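You operate a simulated robot arm through the tools that you are given. There is no shell and no other tool.

The job below is to be done with a simulated robot arm. You get a single attempt, and the scene is never put back.

Task
Wipe the scale pan, then zero and adjust it to the steel weight.
Fine: zero it empty; it must read 500 g under the weight; put wipe and weight back. Set down upright: steel weight. What is to be rubbed or washed off counts as gone when no trace of it is left.
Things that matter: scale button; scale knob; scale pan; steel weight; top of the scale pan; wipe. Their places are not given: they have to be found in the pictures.

The check looks at the end state, three seconds after you hand in, the way a careful person would. Anything else that was tipped, shoved, dropped, spilled or broken makes it a failure.

Robot
A 6-joint arm with a three-finger gripper, fixed in place. Base frame: the origin is at the foot of the arm, x ahead of it, y to its left, z up. Lengths are in cm, angles in degrees, forces in N, time in s.
Its first joint turns from -166.0 to 166.0 degrees. Payload 4.89 kg.
Tool frame: the origin (TCP) lies between the finger pads and is the grasp point; the fingertips stand 3 cm ahead of it; z points along the fingers, y is the line along which they close. Largest opening 16.4 cm; the body of the gripper starts 12.5 cm behind the TCP.
Orientation is that of the tool frame in the base frame, as a unit quaternion [x, y, z, w]. With the fingers straight down and closing along the base's y, the tool's x points along the base's -x, its y along +y and its z along -z.

Tools
- The arm moves only by the tool nudge_tool. Its arguments are lists of equal length, an entry for each row: "travel": the shift along the tool's x, y, z in cm, a list of three; "angular": the turn, a rotation vector about the tool's x, y, z in degrees, a list of three; "fingers": the opening, from 0 (shut) to 1 (fully open). In form: {"travel": [[x, y, z], ...], "angular": [[ax, ay, az], ...], "fingers": [fingers, ...]}. A call has 1 to 20 rows; each row is the pose to reach, as a shift and turn from the pose commanded when the call began, along the tool's axes at that moment. Each row takes 0.2 s and may step no farther than 5 cm and 8.6 degrees from the row before; otherwise, or with a gripper value out of range, the whole call is refused. A pose out of reach is approached as far as the arm can. The call stops where the force on the tool passes 40 N (or 10 N more than at its start, if that is more) or the arm is blocked; 0.2 s more then pass. The fingers move at their own pace (about 10.8 cm/s each) and stop on an object; they squeeze with about 43 N. The grip force told is the motor's: it shows also when the fingers shut on nothing. Time passes only in rows, and 0.2 s behind the last, so rows that repeat a pose let the fingers close. It gives the time, the measured TCP pose, the force on the tool (base axes), the opening and the grip force at its end, in the units of the frame above (readings bear some noise), with the torque about the TCP (base axes, N m) and any sound that the robot's microphone picked up.
- Cameras (640 x 400 px; columns grow to the right, rows downward): "scene" is fixed at [5.08, -65, 136.41]; the picture's right is [0.47, -0.88, 0.00], its down [-0.77, -0.41, -0.50] and it looks along [0.44, 0.23, -0.87] (base axes); focal length 214 px, centre (320, 200). "wrist" rides on the gripper at [7.6, -0.2, -15.2] in the tool frame; the picture's right is [0.02, 1.00, 0.00], its down [-0.88, 0.02, -0.47] and it looks along [-0.47, 0.01, 0.88] (tool axes); focal length 247 px, centre (320, 200).
- camera(camera): a new picture of that camera. The clock stands still meanwhile.
- slide_trunk(by): slides the trunk up (or, below 0, down) by that many cm; the arm rides with it, the base frame stays. It gives what a move gives, with no picture.
- point_at(camera, pixels): there is no depth. For up to 12 entries [column, row, z] of the newest picture of that camera ("zoom" is the newest enlarged one), the place [x, y] in the base frame at which the ray of that pixel passes the height z, good to about 0.3 cm. The clock stands still meanwhile.
- enlarge(camera, box): a new picture of the part [left, top, right, bottom] of that camera's present view, enlarged. The clock stands still meanwhile.
- close_job(): hands the job in; it is judged then, once.

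Leave the gripper open and the arm clear of the work at the hand-in unless told otherwise.

The tools are called after ">>>" as name(argument=value, ...) on one line, values as JSON. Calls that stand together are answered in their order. nudge_tool: Moves the arm, as the interface text tells. Its arguments: {"type":"object","properties":{"travel":{"type":"array"},"angular":{"type":"array"},"fingers":{"type":"array"}},"required":["travel","angular","fingers"]} The other tools are called the same way: slide_trunk (by) slides the trunk up or down; camera (camera) takes a picture; point_at (camera, pixels) gives the place at which the rays of pixels pass given heights; enlarge (camera, box) takes an enlarged picture of a part of a camera's view; close_job () hands the job in.

At the start:

```text
t: 0.0
tcp_pos: [27.21, -40.29, 103.72]
ee_rot: [0.001, 1.0, -0.001, -0.001]
wrist_force: [1.1, 0.8, 0.3]
torque: [0.0, 0.02, 0.01]
finger_gap: 16.4
grip_force: 0.1
trunk travel left (down, up): [-17.5, 21.5]
```

scene: 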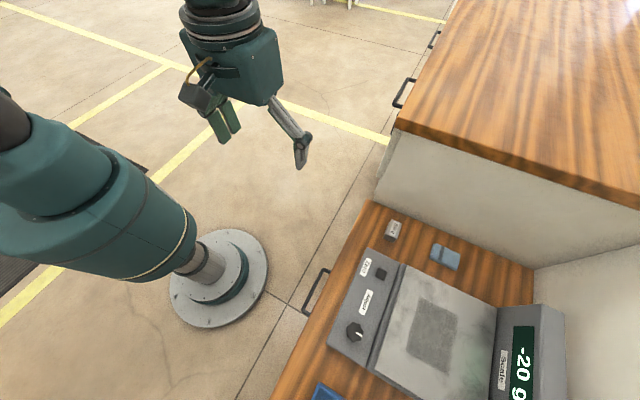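
wrist: 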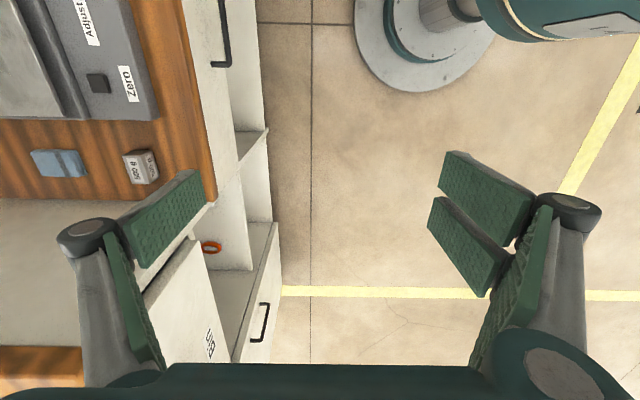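

The scene shows the scale at about (430,330), a small steel weight near (393,230), a blue wipe near (445,257), a zero button at (381,274), a knob at (355,331) and a display reading "-20 g". I'll enlarge these areas to see detail.

>>> enlarge(camera="scene", box=[320, 200, 580, 400])

>>> enlarge(camera="wrist", box=[0, 0, 240, 220])

```text
2.00 times, centred on (450, 300) of scene
```

zoom: 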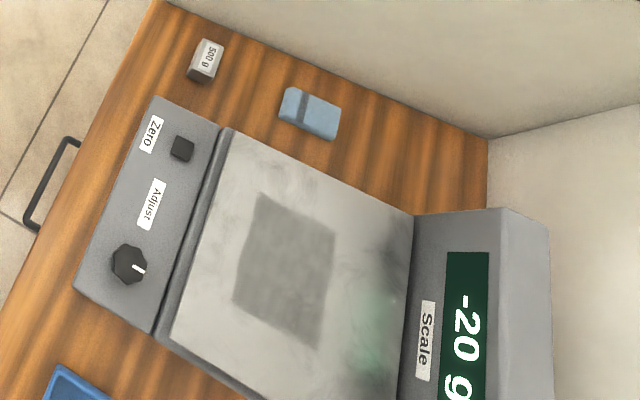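

```text
1.82 times, centred on (120, 110) of wrist
```

zoom: 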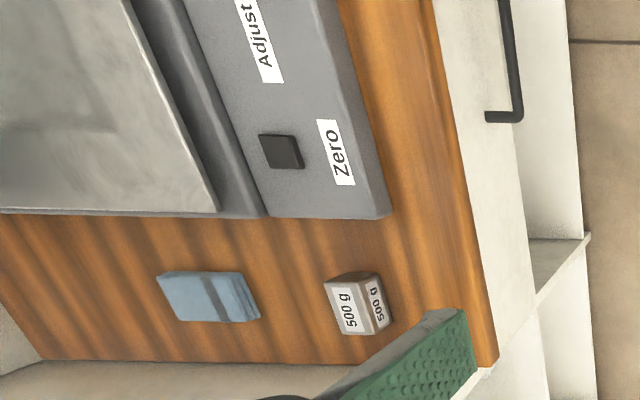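

I see the weight, the wipe, the "Zero" button, the "Adjust" knob and a pan with smudges. To find heights I'll cast the same points from both cameras at several heights.

>>> point_at(camera="scene", pixels=[[381, 274, 60], [381, 274, 70], [381, 274, 80], [381, 274, 90], [372, 200, 60], [372, 200, 70], [372, 200, 80], [372, 200, 90], [383, 249, 60], [383, 249, 70], [383, 249, 80], [383, 249, 90]])

>>> point_at(camera="wrist", pixels=[[97, 82, 60], [97, 82, 70], [97, 82, 80], [97, 82, 90], [217, 200, 60], [217, 200, 70], [217, 200, 80], [217, 200, 90], [157, 119, 60], [157, 119, 70], [157, 119, 80], [157, 119, 90]])

```text
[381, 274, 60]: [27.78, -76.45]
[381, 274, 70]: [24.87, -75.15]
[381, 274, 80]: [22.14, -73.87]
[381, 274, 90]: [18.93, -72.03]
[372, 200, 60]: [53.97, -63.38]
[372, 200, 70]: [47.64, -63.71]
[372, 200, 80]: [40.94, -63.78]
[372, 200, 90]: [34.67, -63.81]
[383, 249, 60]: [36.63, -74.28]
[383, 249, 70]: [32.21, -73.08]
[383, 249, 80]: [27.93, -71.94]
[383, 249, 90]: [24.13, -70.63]
```

```text
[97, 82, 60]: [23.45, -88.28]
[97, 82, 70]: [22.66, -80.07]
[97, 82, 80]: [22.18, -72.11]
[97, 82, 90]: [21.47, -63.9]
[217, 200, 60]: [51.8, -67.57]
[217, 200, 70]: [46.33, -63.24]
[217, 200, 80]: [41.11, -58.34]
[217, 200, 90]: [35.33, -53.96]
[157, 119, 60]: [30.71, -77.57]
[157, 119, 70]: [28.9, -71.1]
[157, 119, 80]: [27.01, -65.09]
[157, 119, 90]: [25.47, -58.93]
```

The button top comes out near z≈77 and the table near z≈69-70. I'll check more matching points: the weight top, the wipe, the table corner, the scale front corner and the knob.

>>> point_at(camera="scene", pixels=[[368.5, 248.5, 72], [368.5, 248.5, 77], [394, 222, 70], [394, 222, 75], [445, 257, 70], [445, 257, 73], [355, 332, 77], [355, 332, 80], [434, 335, 75], [434, 335, 78], [404, 264, 77], [496, 307, 77]])

>>> point_at(camera="wrist", pixels=[[157, 119, 72], [157, 119, 77], [126, 156, 70], [126, 156, 75], [58, 163, 70], [58, 163, 73], [83, 110, 77], [83, 110, 74]])

```text
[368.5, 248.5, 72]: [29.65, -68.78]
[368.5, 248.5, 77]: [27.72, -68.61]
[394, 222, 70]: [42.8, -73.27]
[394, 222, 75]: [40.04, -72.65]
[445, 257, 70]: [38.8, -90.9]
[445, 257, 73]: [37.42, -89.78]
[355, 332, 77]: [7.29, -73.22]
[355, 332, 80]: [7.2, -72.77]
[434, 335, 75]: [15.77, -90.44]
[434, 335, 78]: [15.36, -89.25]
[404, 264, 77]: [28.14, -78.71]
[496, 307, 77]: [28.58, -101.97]
```

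```text
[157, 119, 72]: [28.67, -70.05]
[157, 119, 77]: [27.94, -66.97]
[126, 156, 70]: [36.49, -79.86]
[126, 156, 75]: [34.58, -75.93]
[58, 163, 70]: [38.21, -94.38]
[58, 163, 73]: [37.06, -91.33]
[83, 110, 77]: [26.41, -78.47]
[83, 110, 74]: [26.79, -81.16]
```

The heights need a better viewpoint. I'll move the arm at constant height to above the scale, about (18,-72,103), so the wrist camera looks down on the weight, wipe and scale.

>>> nudge_tool(travel=[[1, -4, 0], [2, -8, 0], [3, -12, 0], [4, -16, 0], [5, -20, 0], [6, -24, 0], [7, -28, 0], [8, -32, 0], [8, -32, 0]], angular=[[0, 0, 0], [0, 0, 0], [0, 0, 0], [0, 0, 0], [0, 0, 0], [0, 0, 0], [0, 0, 0], [0, 0, 0], [0, 0, 0]], fingers=[1, 1, 1, 1, 1, 1, 1, 1, 1])

>>> camera(camera="wrist")

>>> camera(camera="scene")

```text
t: 2.0
tcp_pos: [19.11, -72.28, 103.62]
ee_rot: [-0.001, 1.0, 0.0, 0.0]
wrist_force: [-0.2, -0.5, -0.1]
torque: [0.09, -0.01, 0.0]
finger_gap: 16.4
grip_force: 0.1
trunk travel left (down, up): [-17.5, 21.5]
```

```text
taken
```

wrist: 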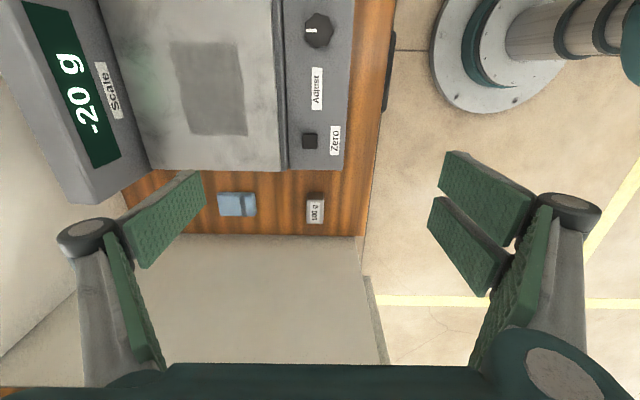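

```text
taken
```

scene: 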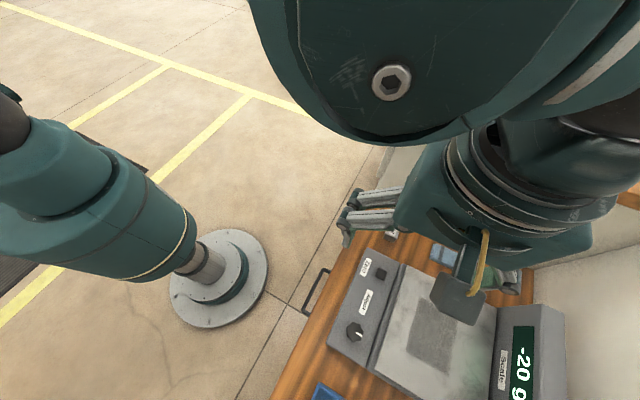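

From here the wrist camera sees the scale well. I'll enlarge the pan area, the wipe and weight area, and the knob.

>>> enlarge(camera="wrist", box=[90, 0, 300, 180])

>>> enlarge(camera="wrist", box=[200, 100, 380, 260])

>>> point_at(camera="wrist", pixels=[[237, 204, 70], [237, 204, 73], [237, 204, 75], [315, 202, 70], [315, 202, 75], [309, 141, 75], [309, 141, 78], [318, 30, 75], [318, 30, 78], [344, 170, 70], [344, 170, 75], [356, 236, 70]])

```text
2.22 times, centred on (195, 90) of wrist
```

zoom: 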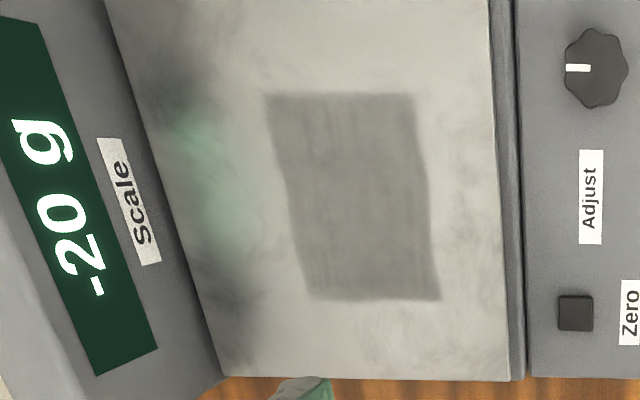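

```text
2.50 times, centred on (290, 180) of wrist
```

zoom: 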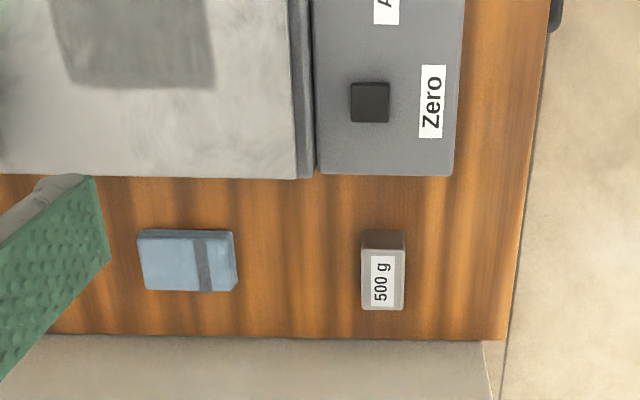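

```text
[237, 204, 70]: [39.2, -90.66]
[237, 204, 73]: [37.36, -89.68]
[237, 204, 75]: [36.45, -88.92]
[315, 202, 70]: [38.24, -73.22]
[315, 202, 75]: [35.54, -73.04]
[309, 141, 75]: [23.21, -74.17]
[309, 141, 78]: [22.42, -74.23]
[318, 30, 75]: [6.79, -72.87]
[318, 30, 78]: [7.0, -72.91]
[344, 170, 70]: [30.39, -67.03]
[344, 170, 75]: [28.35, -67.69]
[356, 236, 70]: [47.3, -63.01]
```

The dark-grey rectangle in the middle of the pan is the stain; the green tint looks like a reflection of the display. I'll locate the stain's corners, the pan's edges, and the weight's and wipe's corners.

>>> point_at(camera="wrist", pixels=[[170.2, 41.9, 76], [237.8, 41.9, 76], [249, 135, 76], [191.4, 135, 76], [282, 170, 76], [150, 170, 76], [271, 0, 76], [217, 193, 72.5], [255, 193, 72.5], [255, 216, 72.5], [219, 216, 72.5]])

>>> point_at(camera="scene", pixels=[[419, 298, 76], [457, 318, 76], [450, 373, 76], [406, 350, 76], [434, 243, 72.5], [460, 253, 72.5], [455, 269, 72.5], [429, 260, 72.5]])

```text
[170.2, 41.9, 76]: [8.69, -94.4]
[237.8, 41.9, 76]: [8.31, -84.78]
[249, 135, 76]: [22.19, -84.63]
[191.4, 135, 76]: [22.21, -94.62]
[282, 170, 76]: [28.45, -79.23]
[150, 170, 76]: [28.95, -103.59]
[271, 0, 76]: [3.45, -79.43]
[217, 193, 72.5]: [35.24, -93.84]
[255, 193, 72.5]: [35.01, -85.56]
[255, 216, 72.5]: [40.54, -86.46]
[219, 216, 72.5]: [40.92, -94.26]
```

```text
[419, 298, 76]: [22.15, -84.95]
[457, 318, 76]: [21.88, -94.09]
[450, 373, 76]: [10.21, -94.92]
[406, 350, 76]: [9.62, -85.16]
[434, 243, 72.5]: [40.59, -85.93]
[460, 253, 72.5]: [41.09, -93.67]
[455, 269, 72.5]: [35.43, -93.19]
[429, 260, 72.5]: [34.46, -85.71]
```

Stain spans about x 8.5–22, y −84.7 to −94.6. The wipe is about 5.5×8 cm centred at (37.9,−89.9). Next, I'll check how tall the cabinet beside it is (its vertical edge from (372,200) up to (397,130)).

>>> point_at(camera="scene", pixels=[[397, 128, 80], [397, 128, 90], [397, 128, 95], [397, 128, 100], [397, 128, 105]])

>>> enlarge(camera="scene", box=[340, 180, 500, 280])

```text
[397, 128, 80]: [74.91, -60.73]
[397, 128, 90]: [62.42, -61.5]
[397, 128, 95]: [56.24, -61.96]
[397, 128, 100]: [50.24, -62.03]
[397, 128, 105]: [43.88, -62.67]
```

```text
4.00 times, centred on (420, 230) of scene
```

zoom: 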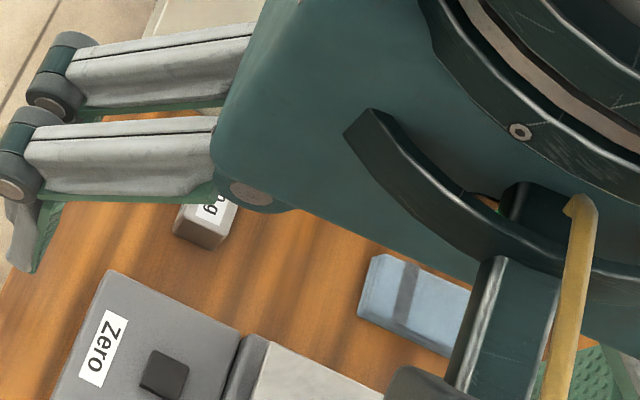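

The cabinet top is at about z≈102, with its side at x≈47.5, so I need to stay clear of it. I'll move toward the wipe at z≈95, watching the clearance, and look again.

>>> nudge_tool(travel=[[-3.5, -2.5, 1], [-7, -5, 2], [-10.5, -7.5, 4], [-14, -10, 6], [-17, -12, 8], [-17, -12, 8]], angular=[[0, 0, 0], [0, 0, 0], [0, 0, 0], [0, 0, 0], [0, 0, 0], [0, 0, 0]], fingers=[1, 1, 1, 1, 1, 1])

>>> camera(camera="wrist")

>>> camera(camera="scene")

```text
t: 3.4
tcp_pos: [36.39, -84.25, 95.67]
ee_rot: [0.0, 1.0, 0.0, 0.0]
wrist_force: [0.6, -0.8, -0.6]
torque: [0.04, -0.01, -0.03]
finger_gap: 16.39
grip_force: 0.1
trunk travel left (down, up): [-17.5, 21.5]
```

```text
taken
```

wrist: 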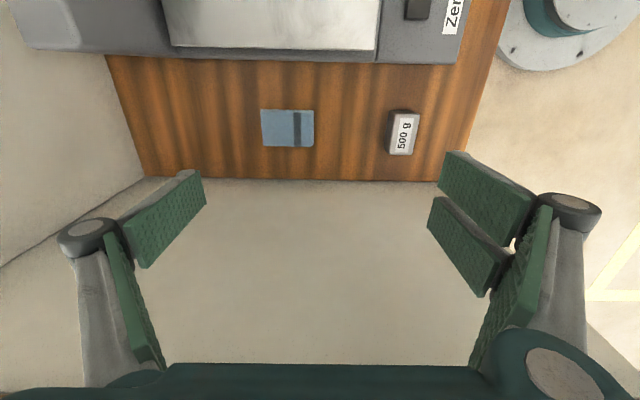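

```text
taken
```

scene: 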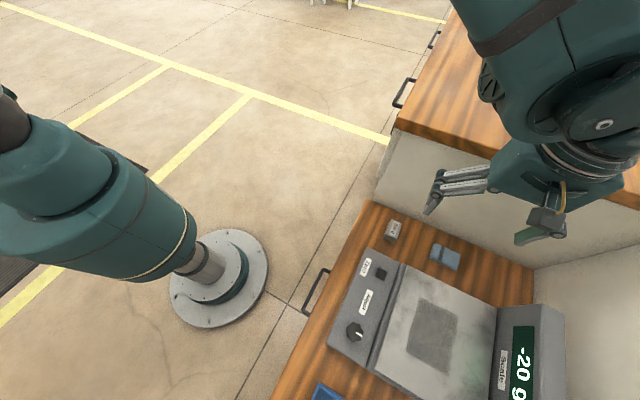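

Now I'll enlarge the wipe and weight in this view for exact corners.

>>> enlarge(camera="wrist", box=[240, 80, 440, 205])

>>> enlarge(camera="scene", box=[350, 200, 510, 300])

```text
3.20 times, centred on (340, 142) of wrist
```

zoom: 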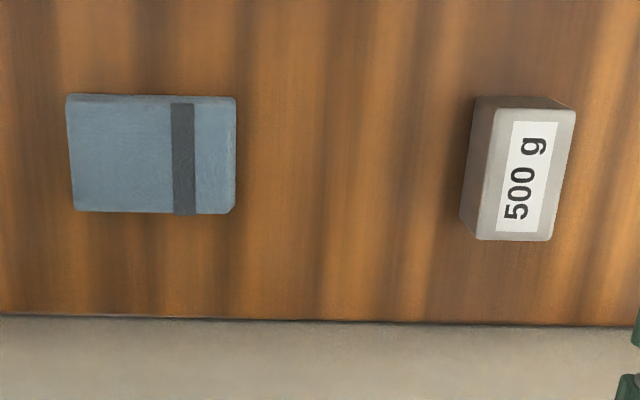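

```text
4.00 times, centred on (430, 250) of scene
```

zoom: 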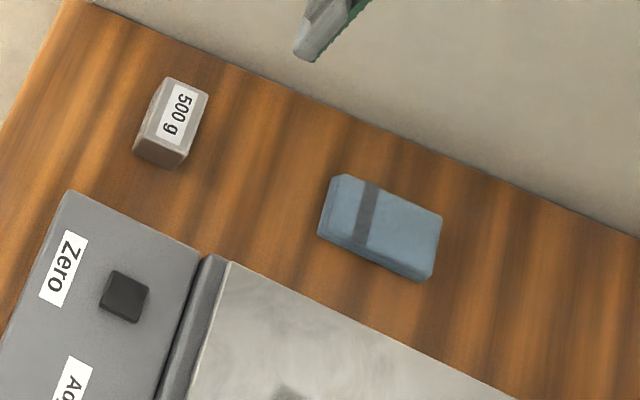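

I'll triangulate the weight's top label and wipe top corners across these two views.

>>> point_at(camera="wrist", pixels=[[404.4, 134.2, 72], [404.4, 134.2, 76], [404.4, 134.2, 80], [291, 110, 70], [291, 110, 73], [291, 110, 76], [294, 146, 70], [294, 146, 73], [294, 146, 76], [340, 181, 67], [340, 181, 70], [340, 181, 73]])

>>> point_at(camera="zoom", pixels=[[179, 116, 72], [179, 116, 76], [179, 116, 80], [356, 245, 70], [356, 245, 73], [356, 245, 76], [371, 183, 70], [371, 183, 73], [371, 183, 76], [400, 135, 67], [400, 135, 70], [400, 135, 73]])

```text
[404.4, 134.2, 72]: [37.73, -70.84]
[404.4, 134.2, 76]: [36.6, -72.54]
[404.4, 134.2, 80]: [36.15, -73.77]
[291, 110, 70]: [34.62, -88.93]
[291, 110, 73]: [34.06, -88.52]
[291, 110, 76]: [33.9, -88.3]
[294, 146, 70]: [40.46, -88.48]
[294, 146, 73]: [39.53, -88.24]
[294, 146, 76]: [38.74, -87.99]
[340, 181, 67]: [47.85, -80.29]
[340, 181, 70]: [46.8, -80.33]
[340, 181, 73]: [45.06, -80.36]
```

```text
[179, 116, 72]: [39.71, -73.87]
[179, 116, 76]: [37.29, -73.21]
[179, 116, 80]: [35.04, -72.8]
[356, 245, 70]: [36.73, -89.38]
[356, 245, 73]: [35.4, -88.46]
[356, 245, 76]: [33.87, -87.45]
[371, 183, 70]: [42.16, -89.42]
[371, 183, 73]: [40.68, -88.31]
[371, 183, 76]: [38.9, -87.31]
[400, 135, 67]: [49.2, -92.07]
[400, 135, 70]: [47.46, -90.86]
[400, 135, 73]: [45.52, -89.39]
```

The weight's top comes out at z≈77.5 and the wipe's at about 75–76, and the wall base suggests the table is near z≈73. I'll probe the bare table between the weight and wipe at about (36.5,−80.5) with closed fingers. First I'll go down to TCP z≈80.

>>> nudge_tool(travel=[[0, 1.5, 3], [0, 3.5, 6], [0, 3.75, 9], [0, 3.75, 12], [0, 3.75, 14], [0, 3.75, 15.5], [0, 3.75, 15.5]], angular=[[0, 0, 0], [0, 0, 0], [0, 0, 0], [0, 0, 0], [0, 0, 0], [0, 0, 0], [0, 0, 0]], fingers=[0, 0, 0, 0, 0, 0, 0])

>>> camera(camera="scene")

>>> camera(camera="wrist")

```text
t: 5.0
tcp_pos: [36.25, -80.42, 80.26]
ee_rot: [0.0, 1.0, 0.0, 0.0]
wrist_force: [0.9, 0.0, 1.2]
torque: [0.05, 0.02, -0.01]
finger_gap: 0.01
grip_force: 43.0
trunk travel left (down, up): [-17.5, 21.5]
```

```text
taken
```

scene: 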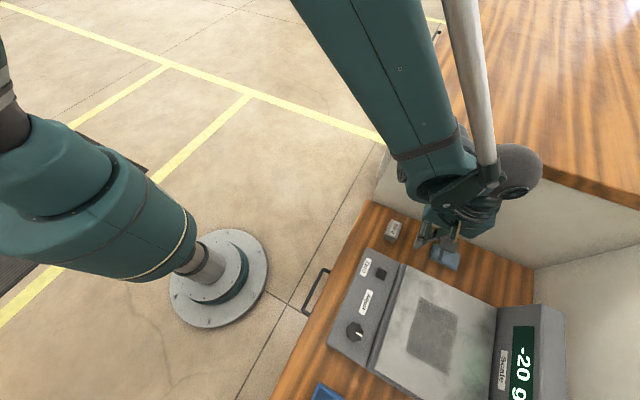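

```text
taken
```

wrist: 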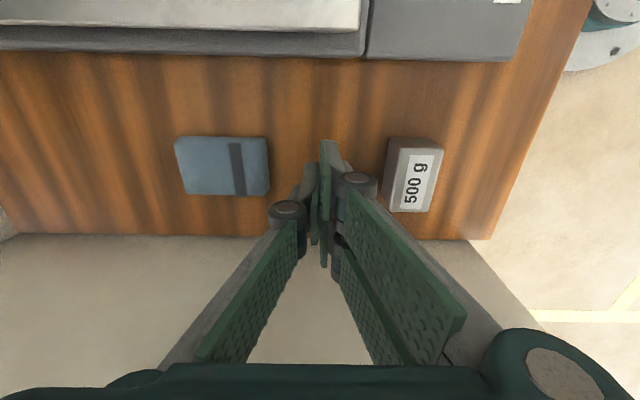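

The fingertips are now at z≈77.3, clear of the weight and wipe. I'll descend gently, first to tips at ≈74.5, then in finer steps.

>>> nudge_tool(travel=[[0, 0, 0.7], [0, 0, 1.4], [0, 0, 2.1], [0, 0, 2.8]], angular=[[0, 0, 0], [0, 0, 0], [0, 0, 0], [0, 0, 0]], fingers=[0, 0, 0, 0])

```text
t: 6.0
tcp_pos: [36.22, -80.5, 77.38]
ee_rot: [0.001, 1.0, -0.001, 0.0]
wrist_force: [-0.2, 0.9, 0.2]
torque: [-0.02, -0.01, -0.02]
finger_gap: 0.02
grip_force: 43.3
trunk travel left (down, up): [-17.5, 21.5]
```

No contact yet (force near zero) with the tips at about 74.4. I'll go down in 0.2 cm steps.

>>> nudge_tool(travel=[[0, 0, 0.2], [0, 0, 0.4], [0, 0, 0.6], [0, 0, 0.8], [0, 0, 1.0], [0, 0, 1.2]], angular=[[0, 0, 0], [0, 0, 0], [0, 0, 0], [0, 0, 0], [0, 0, 0], [0, 0, 0]], fingers=[0, 0, 0, 0, 0, 0])

>>> camera(camera="wrist")

```text
t: 7.3
tcp_pos: [36.21, -80.48, 76.6]
ee_rot: [0.0, 1.0, -0.002, 0.001]
wrist_force: [-2.4, 4.7, 27.0]
torque: [0.17, 0.2, 0.03]
finger_gap: 0.0
grip_force: 44.9
trunk travel left (down, up): [-17.5, 21.5]
stopped in row 6: the force on the tool passed its limit at 46 N (the readings are from after the stop); the commanded pose is now the measured one
```

```text
taken
```

wrist: 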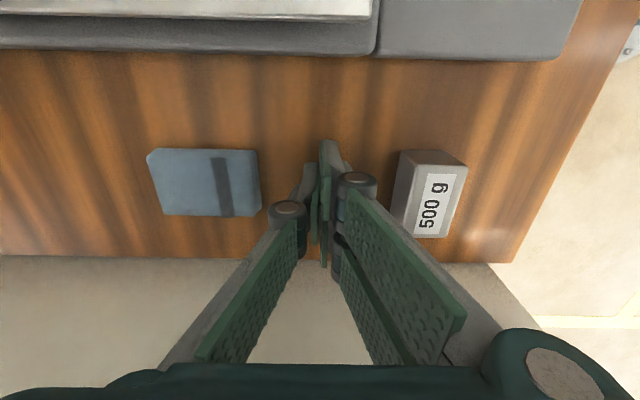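

The table is at tip z≈73.6 (TCP 76.6 on contact). With that known, I'll back off upward 4 cm and measure wipe and weight positions from this picture.

>>> point_at(camera="wrist", pixels=[[148, 152, 75.5], [256, 151, 75.5], [261, 214, 75.5], [164, 215, 75.5], [206, 183, 75.5], [422, 167, 77.6], [467, 166, 77.6], [446, 238, 77.6], [409, 235, 77.6], [391, 216, 73.6], [400, 152, 73.6]])

>>> enlarge(camera="wrist", box=[130, 120, 290, 220])

>>> enlarge(camera="wrist", box=[370, 130, 490, 250])

```text
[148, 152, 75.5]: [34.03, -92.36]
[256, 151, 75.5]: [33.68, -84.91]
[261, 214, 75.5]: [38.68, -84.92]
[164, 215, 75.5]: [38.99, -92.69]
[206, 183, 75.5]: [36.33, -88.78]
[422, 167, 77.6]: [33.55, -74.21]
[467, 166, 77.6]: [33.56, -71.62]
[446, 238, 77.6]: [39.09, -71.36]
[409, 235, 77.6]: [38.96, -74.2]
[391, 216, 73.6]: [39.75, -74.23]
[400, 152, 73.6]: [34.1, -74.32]
```

```text
4.00 times, centred on (210, 170) of wrist
```

zoom: 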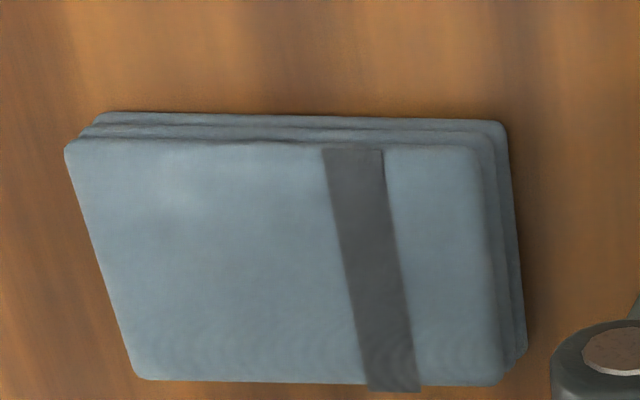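

```text
3.33 times, centred on (430, 190) of wrist
```

zoom: 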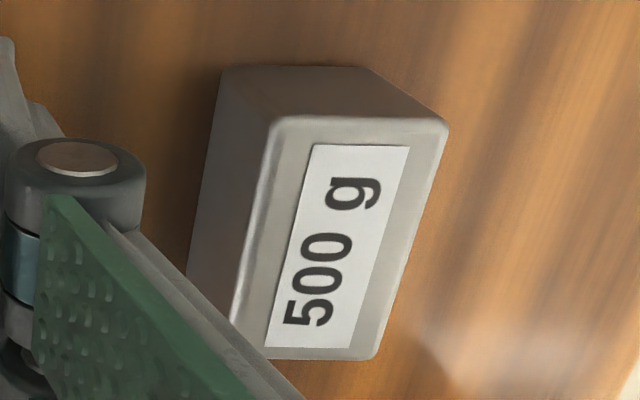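

Wipe: centre ≈(36.3,−88.8), 4.9×7.6 cm, top z≈75.5. Weight: centre ≈(36.5,−72.9), about 5.5×2.8×4 cm. Next I'll rise, move above the wipe and open the fingers to about 11 cm.

>>> nudge_tool(travel=[[0, 0, -3], [0, 0, -6], [0, -3, -8], [0, -6, -8], [-0.1, -8.3, -8], [-0.1, -8.3, -8], [-0.1, -8.3, -8]], angular=[[0, 0, 0], [0, 0, 0], [0, 0, 0], [0, 0, 0], [0, 0, 0], [0, 0, 0], [0, 0, 0]], fingers=[0, 0, 0.67, 0.67, 0.67, 0.67, 0.67])

>>> camera(camera="wrist")

>>> camera(camera="scene")

```text
t: 8.9
tcp_pos: [36.28, -88.9, 84.38]
ee_rot: [0.0, 1.0, 0.0, 0.0]
wrist_force: [0.4, -0.1, -0.5]
torque: [0.07, 0.03, 0.01]
finger_gap: 10.98
grip_force: 0.1
trunk travel left (down, up): [-17.5, 21.5]
```

```text
taken
```

wrist: 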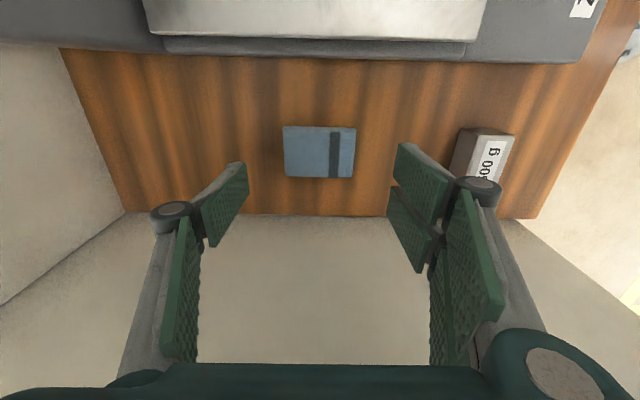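

```text
taken
```

scene: 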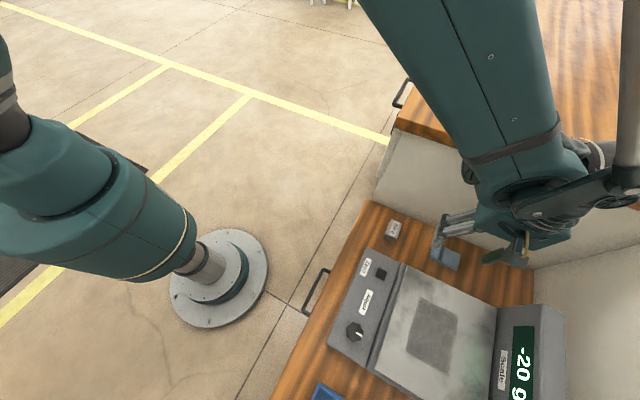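

The wipe is centred between the fingers (columns 283–355, row ~152). I'll lower to TCP z≈77.2 with the fingers straddling it.

>>> nudge_tool(travel=[[0, 0, 1.5], [0, 0, 3], [0, 0, 4.5], [0, 0, 6], [0, 0, 6.7], [0, 0, 7.2]], angular=[[0, 0, 0], [0, 0, 0], [0, 0, 0], [0, 0, 0], [0, 0, 0], [0, 0, 0]], fingers=[0.67, 0.67, 0.67, 0.67, 0.67, 0.67])

>>> camera(camera="wrist")

```text
t: 10.3
tcp_pos: [36.27, -88.88, 77.31]
ee_rot: [0.0, 1.0, -0.001, 0.0]
wrist_force: [-0.5, 0.4, 1.0]
torque: [0.02, 0.0, 0.01]
finger_gap: 10.98
grip_force: 0.1
trunk travel left (down, up): [-17.5, 21.5]
```

```text
taken
```

wrist: 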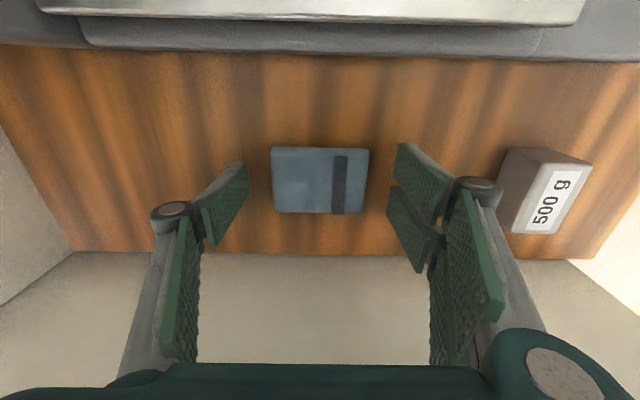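

Wipe is well centred (271–368 columns, 147–214 rows). I'll close the fingers on it.

>>> nudge_tool(travel=[[0, 0, 0], [0, 0, 0], [0, 0, 0], [0, 0, 0]], angular=[[0, 0, 0], [0, 0, 0], [0, 0, 0], [0, 0, 0]], fingers=[0.4, 0.3, 0.3, 0.3])

>>> camera(camera="wrist")

```text
t: 11.3
tcp_pos: [36.34, -88.96, 77.41]
ee_rot: [0.0, 1.0, -0.001, 0.0]
wrist_force: [-0.8, 0.6, 0.3]
torque: [0.02, 0.0, 0.02]
finger_gap: 7.37
grip_force: 43.2
trunk travel left (down, up): [-17.5, 21.5]
```

```text
taken
```

wrist: 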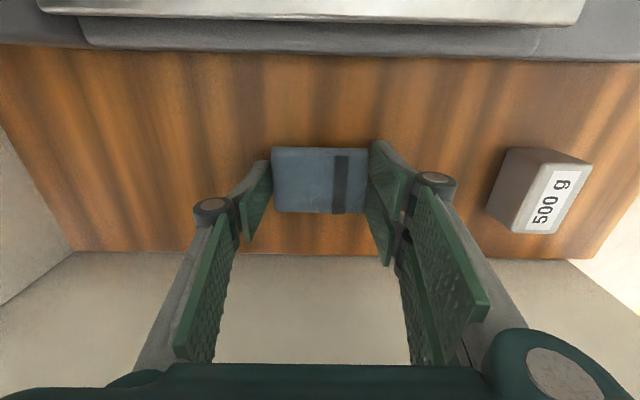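

Gripped with a 7.37 cm gap and 43 N. I'll lift it about 12 cm and check that it stays held.

>>> nudge_tool(travel=[[0, 0, -1], [0, 0, -3], [0, 0, -6], [0, 0, -9], [0, 0, -12], [0, 0, -12]], angular=[[0, 0, 0], [0, 0, 0], [0, 0, 0], [0, 0, 0], [0, 0, 0], [0, 0, 0]], fingers=[0.3, 0.3, 0.3, 0.3, 0.3, 0.3])

>>> camera(camera="wrist")

>>> camera(camera="scene")

```text
t: 12.7
tcp_pos: [36.33, -88.76, 89.3]
ee_rot: [0.0, 1.0, 0.0, 0.001]
wrist_force: [0.6, 0.2, 0.4]
torque: [-0.02, 0.0, 0.0]
finger_gap: 7.36
grip_force: 43.1
trunk travel left (down, up): [-17.5, 21.5]
```

```text
taken
```

wrist: 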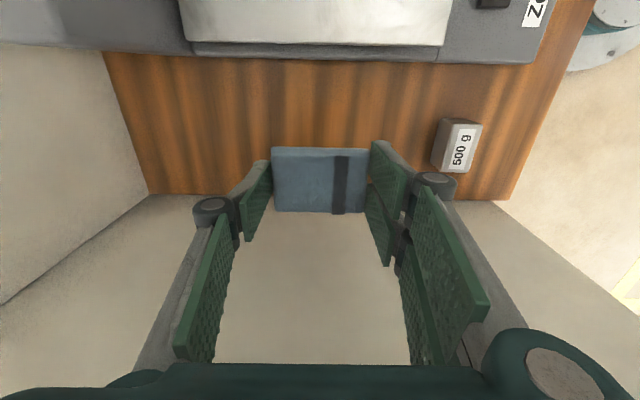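

```text
taken
```

scene: 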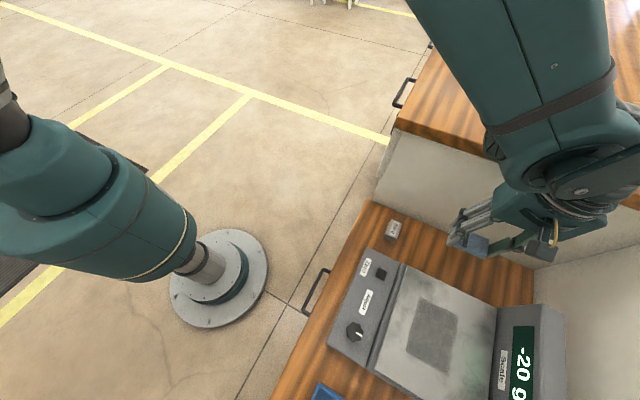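

The wipe is held firmly. Next I'll triangulate the pan's corner height: wrist (443,45) versus scene (407.75,265.75), plus the stain's front corners in the scene.

>>> point_at(camera="wrist", pixels=[[443, 45, 75], [443, 45, 78], [443, 45, 81], [189, 42, 75], [189, 42, 78], [189, 42, 81], [533, 62, 73.6], [533, 62, 76]])

>>> point_at(camera="scene", pixels=[[407.75, 265.75, 75], [407.75, 265.75, 78], [407.75, 265.75, 81], [496, 307, 75], [496, 307, 78], [496, 307, 81], [420, 299, 78], [456, 318, 78], [447, 372, 78], [407, 350, 78]])

>>> enlarge(camera="scene", box=[320, 240, 560, 400])

>>> enlarge(camera="wrist", box=[160, 0, 560, 100])

```text
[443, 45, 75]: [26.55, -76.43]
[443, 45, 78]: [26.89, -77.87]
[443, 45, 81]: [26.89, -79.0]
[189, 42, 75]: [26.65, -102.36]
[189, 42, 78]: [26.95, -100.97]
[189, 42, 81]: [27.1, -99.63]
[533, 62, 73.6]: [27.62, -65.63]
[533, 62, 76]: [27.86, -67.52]
```

```text
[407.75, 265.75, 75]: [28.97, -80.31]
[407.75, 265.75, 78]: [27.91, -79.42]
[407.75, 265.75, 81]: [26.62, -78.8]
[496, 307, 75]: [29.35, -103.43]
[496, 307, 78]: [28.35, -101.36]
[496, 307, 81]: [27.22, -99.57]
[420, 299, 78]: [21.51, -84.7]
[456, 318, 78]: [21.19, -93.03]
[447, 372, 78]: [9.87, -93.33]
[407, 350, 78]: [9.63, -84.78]
```

```text
2.50 times, centred on (440, 320) of scene
```

zoom: 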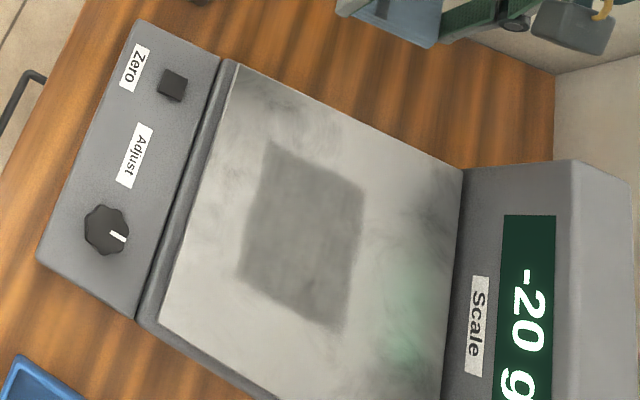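

```text
1.60 times, centred on (360, 50) of wrist
```

zoom: 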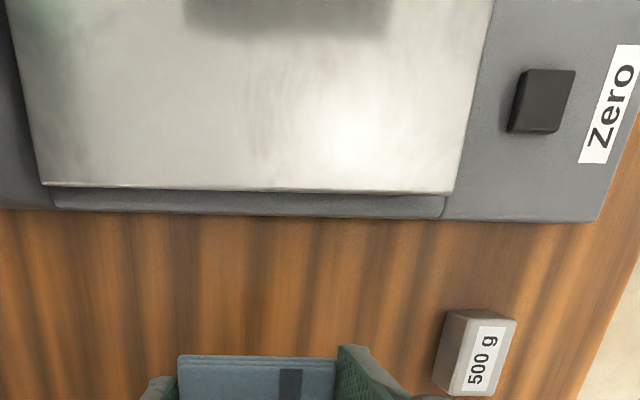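

Pan top is at z≈80.7 with pan spanning y≈−79 to −99.6. I'll get the stain's corners at that height.

>>> point_at(camera="scene", pixels=[[420, 296.8, 80.7], [457.2, 315.2, 80.7], [448.8, 372, 80.7], [407.2, 350, 80.7], [355, 332, 79], [381, 274, 79], [376, 366, 80.7], [510, 330, 85], [555, 308, 95]])

```text
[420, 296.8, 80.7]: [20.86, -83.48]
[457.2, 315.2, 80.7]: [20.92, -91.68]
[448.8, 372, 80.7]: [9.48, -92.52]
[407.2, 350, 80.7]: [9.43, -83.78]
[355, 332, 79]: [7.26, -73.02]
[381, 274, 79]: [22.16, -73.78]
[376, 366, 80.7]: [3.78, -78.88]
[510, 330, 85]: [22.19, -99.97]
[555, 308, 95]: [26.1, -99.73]
```

Stain: x 9.4–20.9, y −83.5 to −92.5, so two passes of the wipe will cover it. I'll move above its right side at (20.5,−86.3) and keep z≈89.

>>> nudge_tool(travel=[[3.5, 0.5, -0.5], [7.5, 1, -0.5], [11.5, 1.7, -0.5], [15.5, 2.4, -0.5], [15.8, 2.4, -0.5], [15.8, 2.4, 0]], angular=[[0, 0, 0], [0, 0, 0], [0, 0, 0], [0, 0, 0], [0, 0, 0], [0, 0, 0]], fingers=[0.3, 0.3, 0.3, 0.3, 0.3, 0.3])

>>> camera(camera="wrist")

>>> camera(camera="scene")

```text
t: 14.1
tcp_pos: [20.5, -86.42, 89.38]
ee_rot: [0.0, 1.0, -0.001, 0.002]
wrist_force: [0.4, 0.3, 0.6]
torque: [-0.02, -0.06, -0.02]
finger_gap: 7.38
grip_force: 42.4
trunk travel left (down, up): [-17.5, 21.5]
```

```text
taken
```

wrist: 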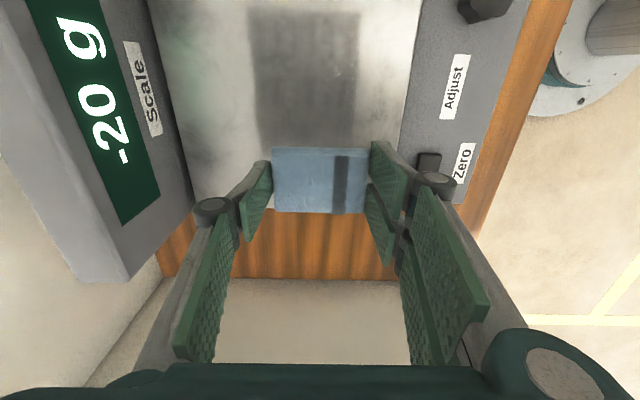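

```text
taken
```

scene: 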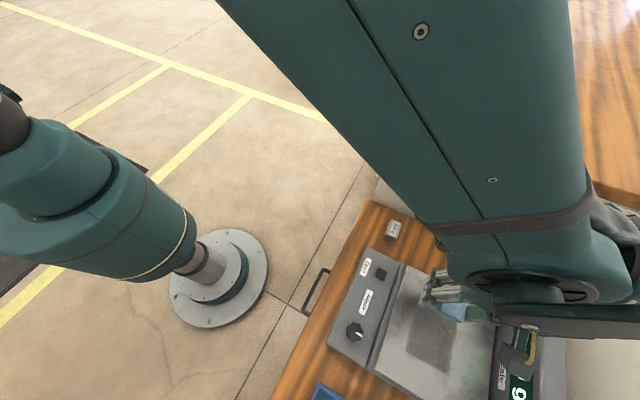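

I can see the stain just ahead of the wipe (columns 248–358, rows 12–145). I'll check its corners from here at pan height, and the tower's edge.

>>> point_at(camera="wrist", pixels=[[248, 12, 80.7], [358, 12, 80.7], [262, 142, 80.7], [358, 140, 80.7], [192, 205, 80.7], [150, 0, 80.7], [418, 0, 80.7], [404, 150, 80.7]])

```text
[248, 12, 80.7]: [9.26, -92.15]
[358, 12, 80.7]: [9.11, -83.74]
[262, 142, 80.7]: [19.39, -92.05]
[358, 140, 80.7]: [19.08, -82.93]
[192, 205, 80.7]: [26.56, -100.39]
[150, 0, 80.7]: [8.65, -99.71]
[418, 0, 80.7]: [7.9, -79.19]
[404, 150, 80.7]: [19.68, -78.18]
```

The stain position agrees. I'll descend to just above the pan at TCP z≈85.2, then touch gently.

>>> nudge_tool(travel=[[0, 0, 1.2], [0, 0, 2.4], [0, 0, 3.4], [0, 0, 4.1]], angular=[[0, 0, 0], [0, 0, 0], [0, 0, 0], [0, 0, 0]], fingers=[0.3, 0.3, 0.3, 0.3])

>>> nudge_tool(travel=[[0, 0, 0.15], [0, 0, 0.3], [0, 0, 0.45]], angular=[[0, 0, 0], [0, 0, 0], [0, 0, 0]], fingers=[0.3, 0.3, 0.3])

```text
t: 15.1
tcp_pos: [20.49, -86.52, 85.18]
ee_rot: [0.001, 1.0, -0.001, 0.001]
wrist_force: [0.8, 0.8, 0.0]
torque: [-0.03, -0.01, -0.01]
finger_gap: 7.36
grip_force: 43.1
trunk travel left (down, up): [-17.5, 21.5]
```

```text
t: 15.9
tcp_pos: [20.56, -86.46, 84.78]
ee_rot: [0.0, 1.0, -0.002, 0.0]
wrist_force: [1.2, 0.5, -0.4]
torque: [0.02, -0.02, -0.01]
finger_gap: 7.38
grip_force: 43.1
trunk travel left (down, up): [-17.5, 21.5]
```

No contact yet at TCP 84.78. I'll continue down in 0.1 cm steps.

>>> nudge_tool(travel=[[0, 0, 0.1], [0, 0, 0.2], [0, 0, 0.3], [0, 0, 0.4]], angular=[[0, 0, 0], [0, 0, 0], [0, 0, 0], [0, 0, 0]], fingers=[0.3, 0.3, 0.3, 0.3])

>>> camera(camera="wrist")

```text
t: 16.9
tcp_pos: [20.65, -86.56, 84.24]
ee_rot: [-0.001, 1.0, 0.0, 0.001]
wrist_force: [0.3, -0.6, -0.5]
torque: [-0.01, 0.02, -0.02]
finger_gap: 7.36
grip_force: 42.7
trunk travel left (down, up): [-17.5, 21.5]
```

```text
taken
```

wrist: 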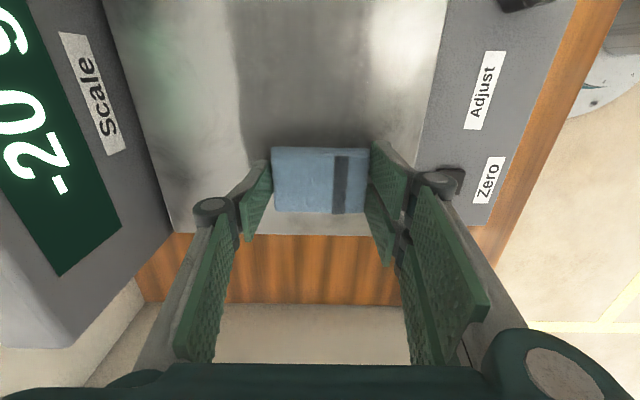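

Still no contact at 84.24. I'll check the pan height again using its right edge (row 234), which lies at x≈27.

>>> point_at(camera="wrist", pixels=[[300, 234, 78], [300, 234, 79], [300, 234, 80], [300, 234, 81], [232, 20, 80], [372, 20, 80], [172, 232, 79], [172, 232, 80]])

```text
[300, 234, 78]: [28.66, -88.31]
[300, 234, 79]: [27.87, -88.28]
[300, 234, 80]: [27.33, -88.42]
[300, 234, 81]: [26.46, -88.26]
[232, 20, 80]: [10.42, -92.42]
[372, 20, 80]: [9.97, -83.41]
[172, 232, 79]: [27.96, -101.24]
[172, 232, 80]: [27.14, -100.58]
```

Pan is likely at z≈79.5–80. I'll keep descending in 0.1 cm steps.

>>> nudge_tool(travel=[[0, 0, 0.1], [0, 0, 0.2], [0, 0, 0.3], [0, 0, 0.4]], angular=[[0, 0, 0], [0, 0, 0], [0, 0, 0], [0, 0, 0]], fingers=[0.3, 0.3, 0.3, 0.3])

```text
t: 17.9
tcp_pos: [20.43, -86.53, 83.91]
ee_rot: [0.0, 1.0, -0.001, 0.001]
wrist_force: [0.0, 0.1, -0.1]
torque: [0.0, -0.01, -0.01]
finger_gap: 7.36
grip_force: 43.2
trunk travel left (down, up): [-17.5, 21.5]
```

No contact at 83.91. Continuing down in the same fine steps.

>>> nudge_tool(travel=[[0, 0, 0.1], [0, 0, 0.2], [0, 0, 0.3], [0, 0, 0.4]], angular=[[0, 0, 0], [0, 0, 0], [0, 0, 0], [0, 0, 0]], fingers=[0.3, 0.3, 0.3, 0.3])

```text
t: 18.9
tcp_pos: [20.5, -86.34, 83.5]
ee_rot: [0.0, 1.0, 0.0, 0.001]
wrist_force: [0.0, -1.0, 3.4]
torque: [0.1, -0.02, -0.05]
finger_gap: 7.38
grip_force: 43.2
trunk travel left (down, up): [-17.5, 21.5]
```

Contact starts: 3.4 N upward at 83.5. I'll press 0.1 cm more and read the force and display.

>>> nudge_tool(travel=[[0, 0, 0.05], [0, 0, 0.1], [0, 0, 0.1]], angular=[[0, 0, 0], [0, 0, 0], [0, 0, 0]], fingers=[0.3, 0.3, 0.3])

>>> camera(camera="wrist")

```text
t: 19.7
tcp_pos: [20.51, -86.46, 83.37]
ee_rot: [0.0, 1.0, -0.001, 0.0]
wrist_force: [-1.9, -1.4, 4.4]
torque: [0.06, 0.05, 0.06]
finger_gap: 7.37
grip_force: 43.7
trunk travel left (down, up): [-17.5, 21.5]
```

```text
taken
```

wrist: 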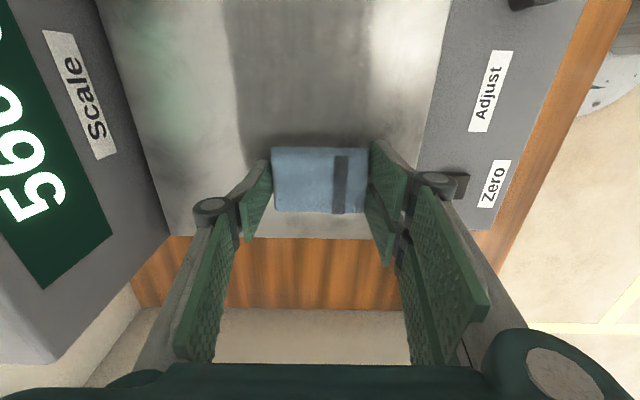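

The display shows 560-ish grams under light pressing, so the wipe touches the pan. I'll sweep toward −x across the stain along this row (y≈−86.4), pressing slightly more.

>>> nudge_tool(travel=[[0, 0, 0.08], [1, 0, 0.08], [2, 0, 0.08], [3, 0, 0.08], [4, 0, 0.08], [5, 0, 0.08], [6, 0, 0.08], [7, 0, 0.08], [8, 0, 0.08], [9, 0, 0.08], [10, 0, 0.08], [11, 0, 0.08], [12, 0, 0.08]], angular=[[0, 0, 0], [0, 0, 0], [0, 0, 0], [0, 0, 0], [0, 0, 0], [0, 0, 0], [0, 0, 0], [0, 0, 0], [0, 0, 0], [0, 0, 0], [0, 0, 0], [0, 0, 0], [0, 0, 0]], fingers=[0.3, 0.3, 0.3, 0.3, 0.3, 0.3, 0.3, 0.3, 0.3, 0.3, 0.3, 0.3, 0.3])

>>> camera(camera="wrist")

>>> camera(camera="scene")

```text
t: 22.5
tcp_pos: [8.39, -86.38, 83.37]
ee_rot: [0.0, 1.0, 0.0, 0.0]
wrist_force: [0.3, -1.0, 6.0]
torque: [0.03, -0.01, 0.01]
finger_gap: 7.37
grip_force: 43.8
trunk travel left (down, up): [-17.5, 21.5]
```

```text
taken
```

wrist: 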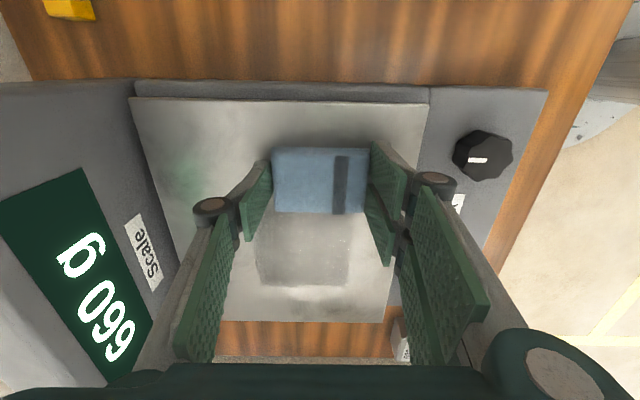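

```text
taken
```

scene: 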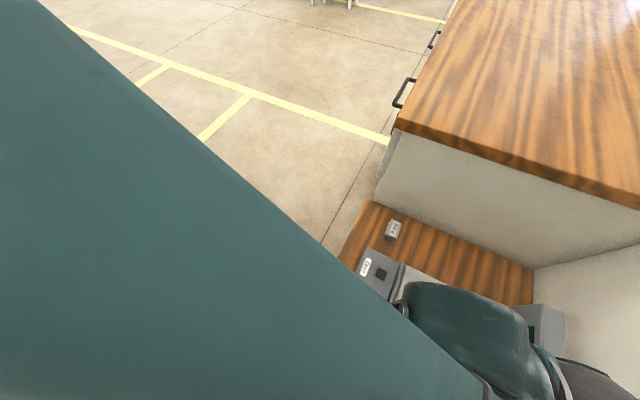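

The stain seems lighter where it was wiped. I'll zoom in to judge it.

>>> enlarge(camera="wrist", box=[180, 90, 440, 330])

```text
1.67 times, centred on (310, 210) of wrist
```

zoom: 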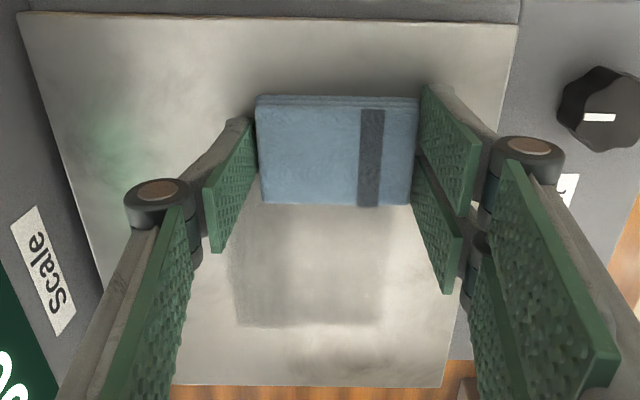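

The wiped band is fading but not gone yet; the far band (y<−90) hasn't been covered. I'll wipe back toward +x with a bit more pressure, then shift to y≈−89.7.

>>> nudge_tool(travel=[[0, 0, 0.1], [-1.2, 0, 0.1], [-2.4, 0, 0.1], [-3.6, 0, 0.1], [-4.8, 0, 0.1], [-6, 0, 0.1], [-7.2, 0, 0.1], [-8.4, 0, 0.1], [-9.6, 0, 0.1], [-10.8, 0, 0.1], [-12, 0, 0.1], [-13, 0, 0.1], [-13, -1.1, 0.1], [-13, -2.2, 0.1], [-13, -3.3, 0.1]], angular=[[0, 0, 0], [0, 0, 0], [0, 0, 0], [0, 0, 0], [0, 0, 0], [0, 0, 0], [0, 0, 0], [0, 0, 0], [0, 0, 0], [0, 0, 0], [0, 0, 0], [0, 0, 0], [0, 0, 0], [0, 0, 0], [0, 0, 0]], fingers=[0.3, 0.3, 0.3, 0.3, 0.3, 0.3, 0.3, 0.3, 0.3, 0.3, 0.3, 0.3, 0.3, 0.3, 0.3])

>>> enlarge(camera="wrist", box=[120, 0, 440, 200])

```text
t: 25.7
tcp_pos: [21.63, -89.72, 83.21]
ee_rot: [0.0, 1.0, -0.001, 0.0]
wrist_force: [0.7, 1.9, 8.4]
torque: [0.12, 0.01, 0.0]
finger_gap: 7.35
grip_force: 43.1
trunk travel left (down, up): [-17.5, 21.5]
```

```text
2.00 times, centred on (280, 100) of wrist
```

zoom: 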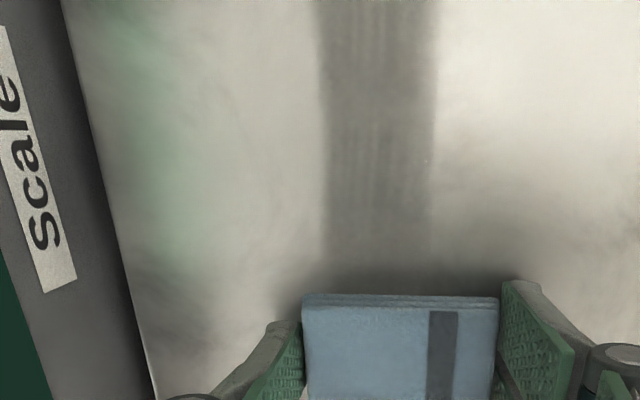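

The first band now looks clean; a remaining strip lies straight ahead of the wipe. I'll sweep along it toward −x.

>>> nudge_tool(travel=[[1.2, 0, 0], [2.4, 0, 0], [3.6, 0, 0], [4.8, 0, 0], [6, 0, 0], [7.2, 0, 0], [8.4, 0, 0], [9.6, 0, 0], [10.8, 0, 0], [12, 0, 0], [13.2, 0, 0], [13.6, 0, 0]], angular=[[0, 0, 0], [0, 0, 0], [0, 0, 0], [0, 0, 0], [0, 0, 0], [0, 0, 0], [0, 0, 0], [0, 0, 0], [0, 0, 0], [0, 0, 0], [0, 0, 0], [0, 0, 0]], fingers=[0.3, 0.3, 0.3, 0.3, 0.3, 0.3, 0.3, 0.3, 0.3, 0.3, 0.3, 0.3])

>>> enlarge(camera="wrist", box=[180, 90, 440, 330])

```text
t: 28.3
tcp_pos: [7.85, -89.75, 83.22]
ee_rot: [0.0, 1.0, -0.002, 0.0]
wrist_force: [1.4, -0.3, 8.2]
torque: [0.0, -0.01, 0.03]
finger_gap: 7.38
grip_force: 42.9
trunk travel left (down, up): [-17.5, 21.5]
```

```text
1.67 times, centred on (310, 210) of wrist
```

zoom: 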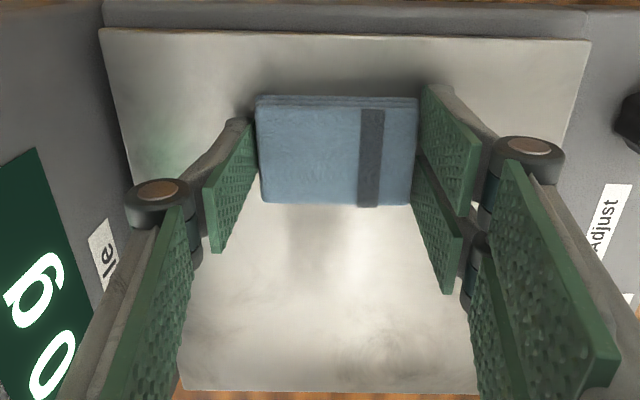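

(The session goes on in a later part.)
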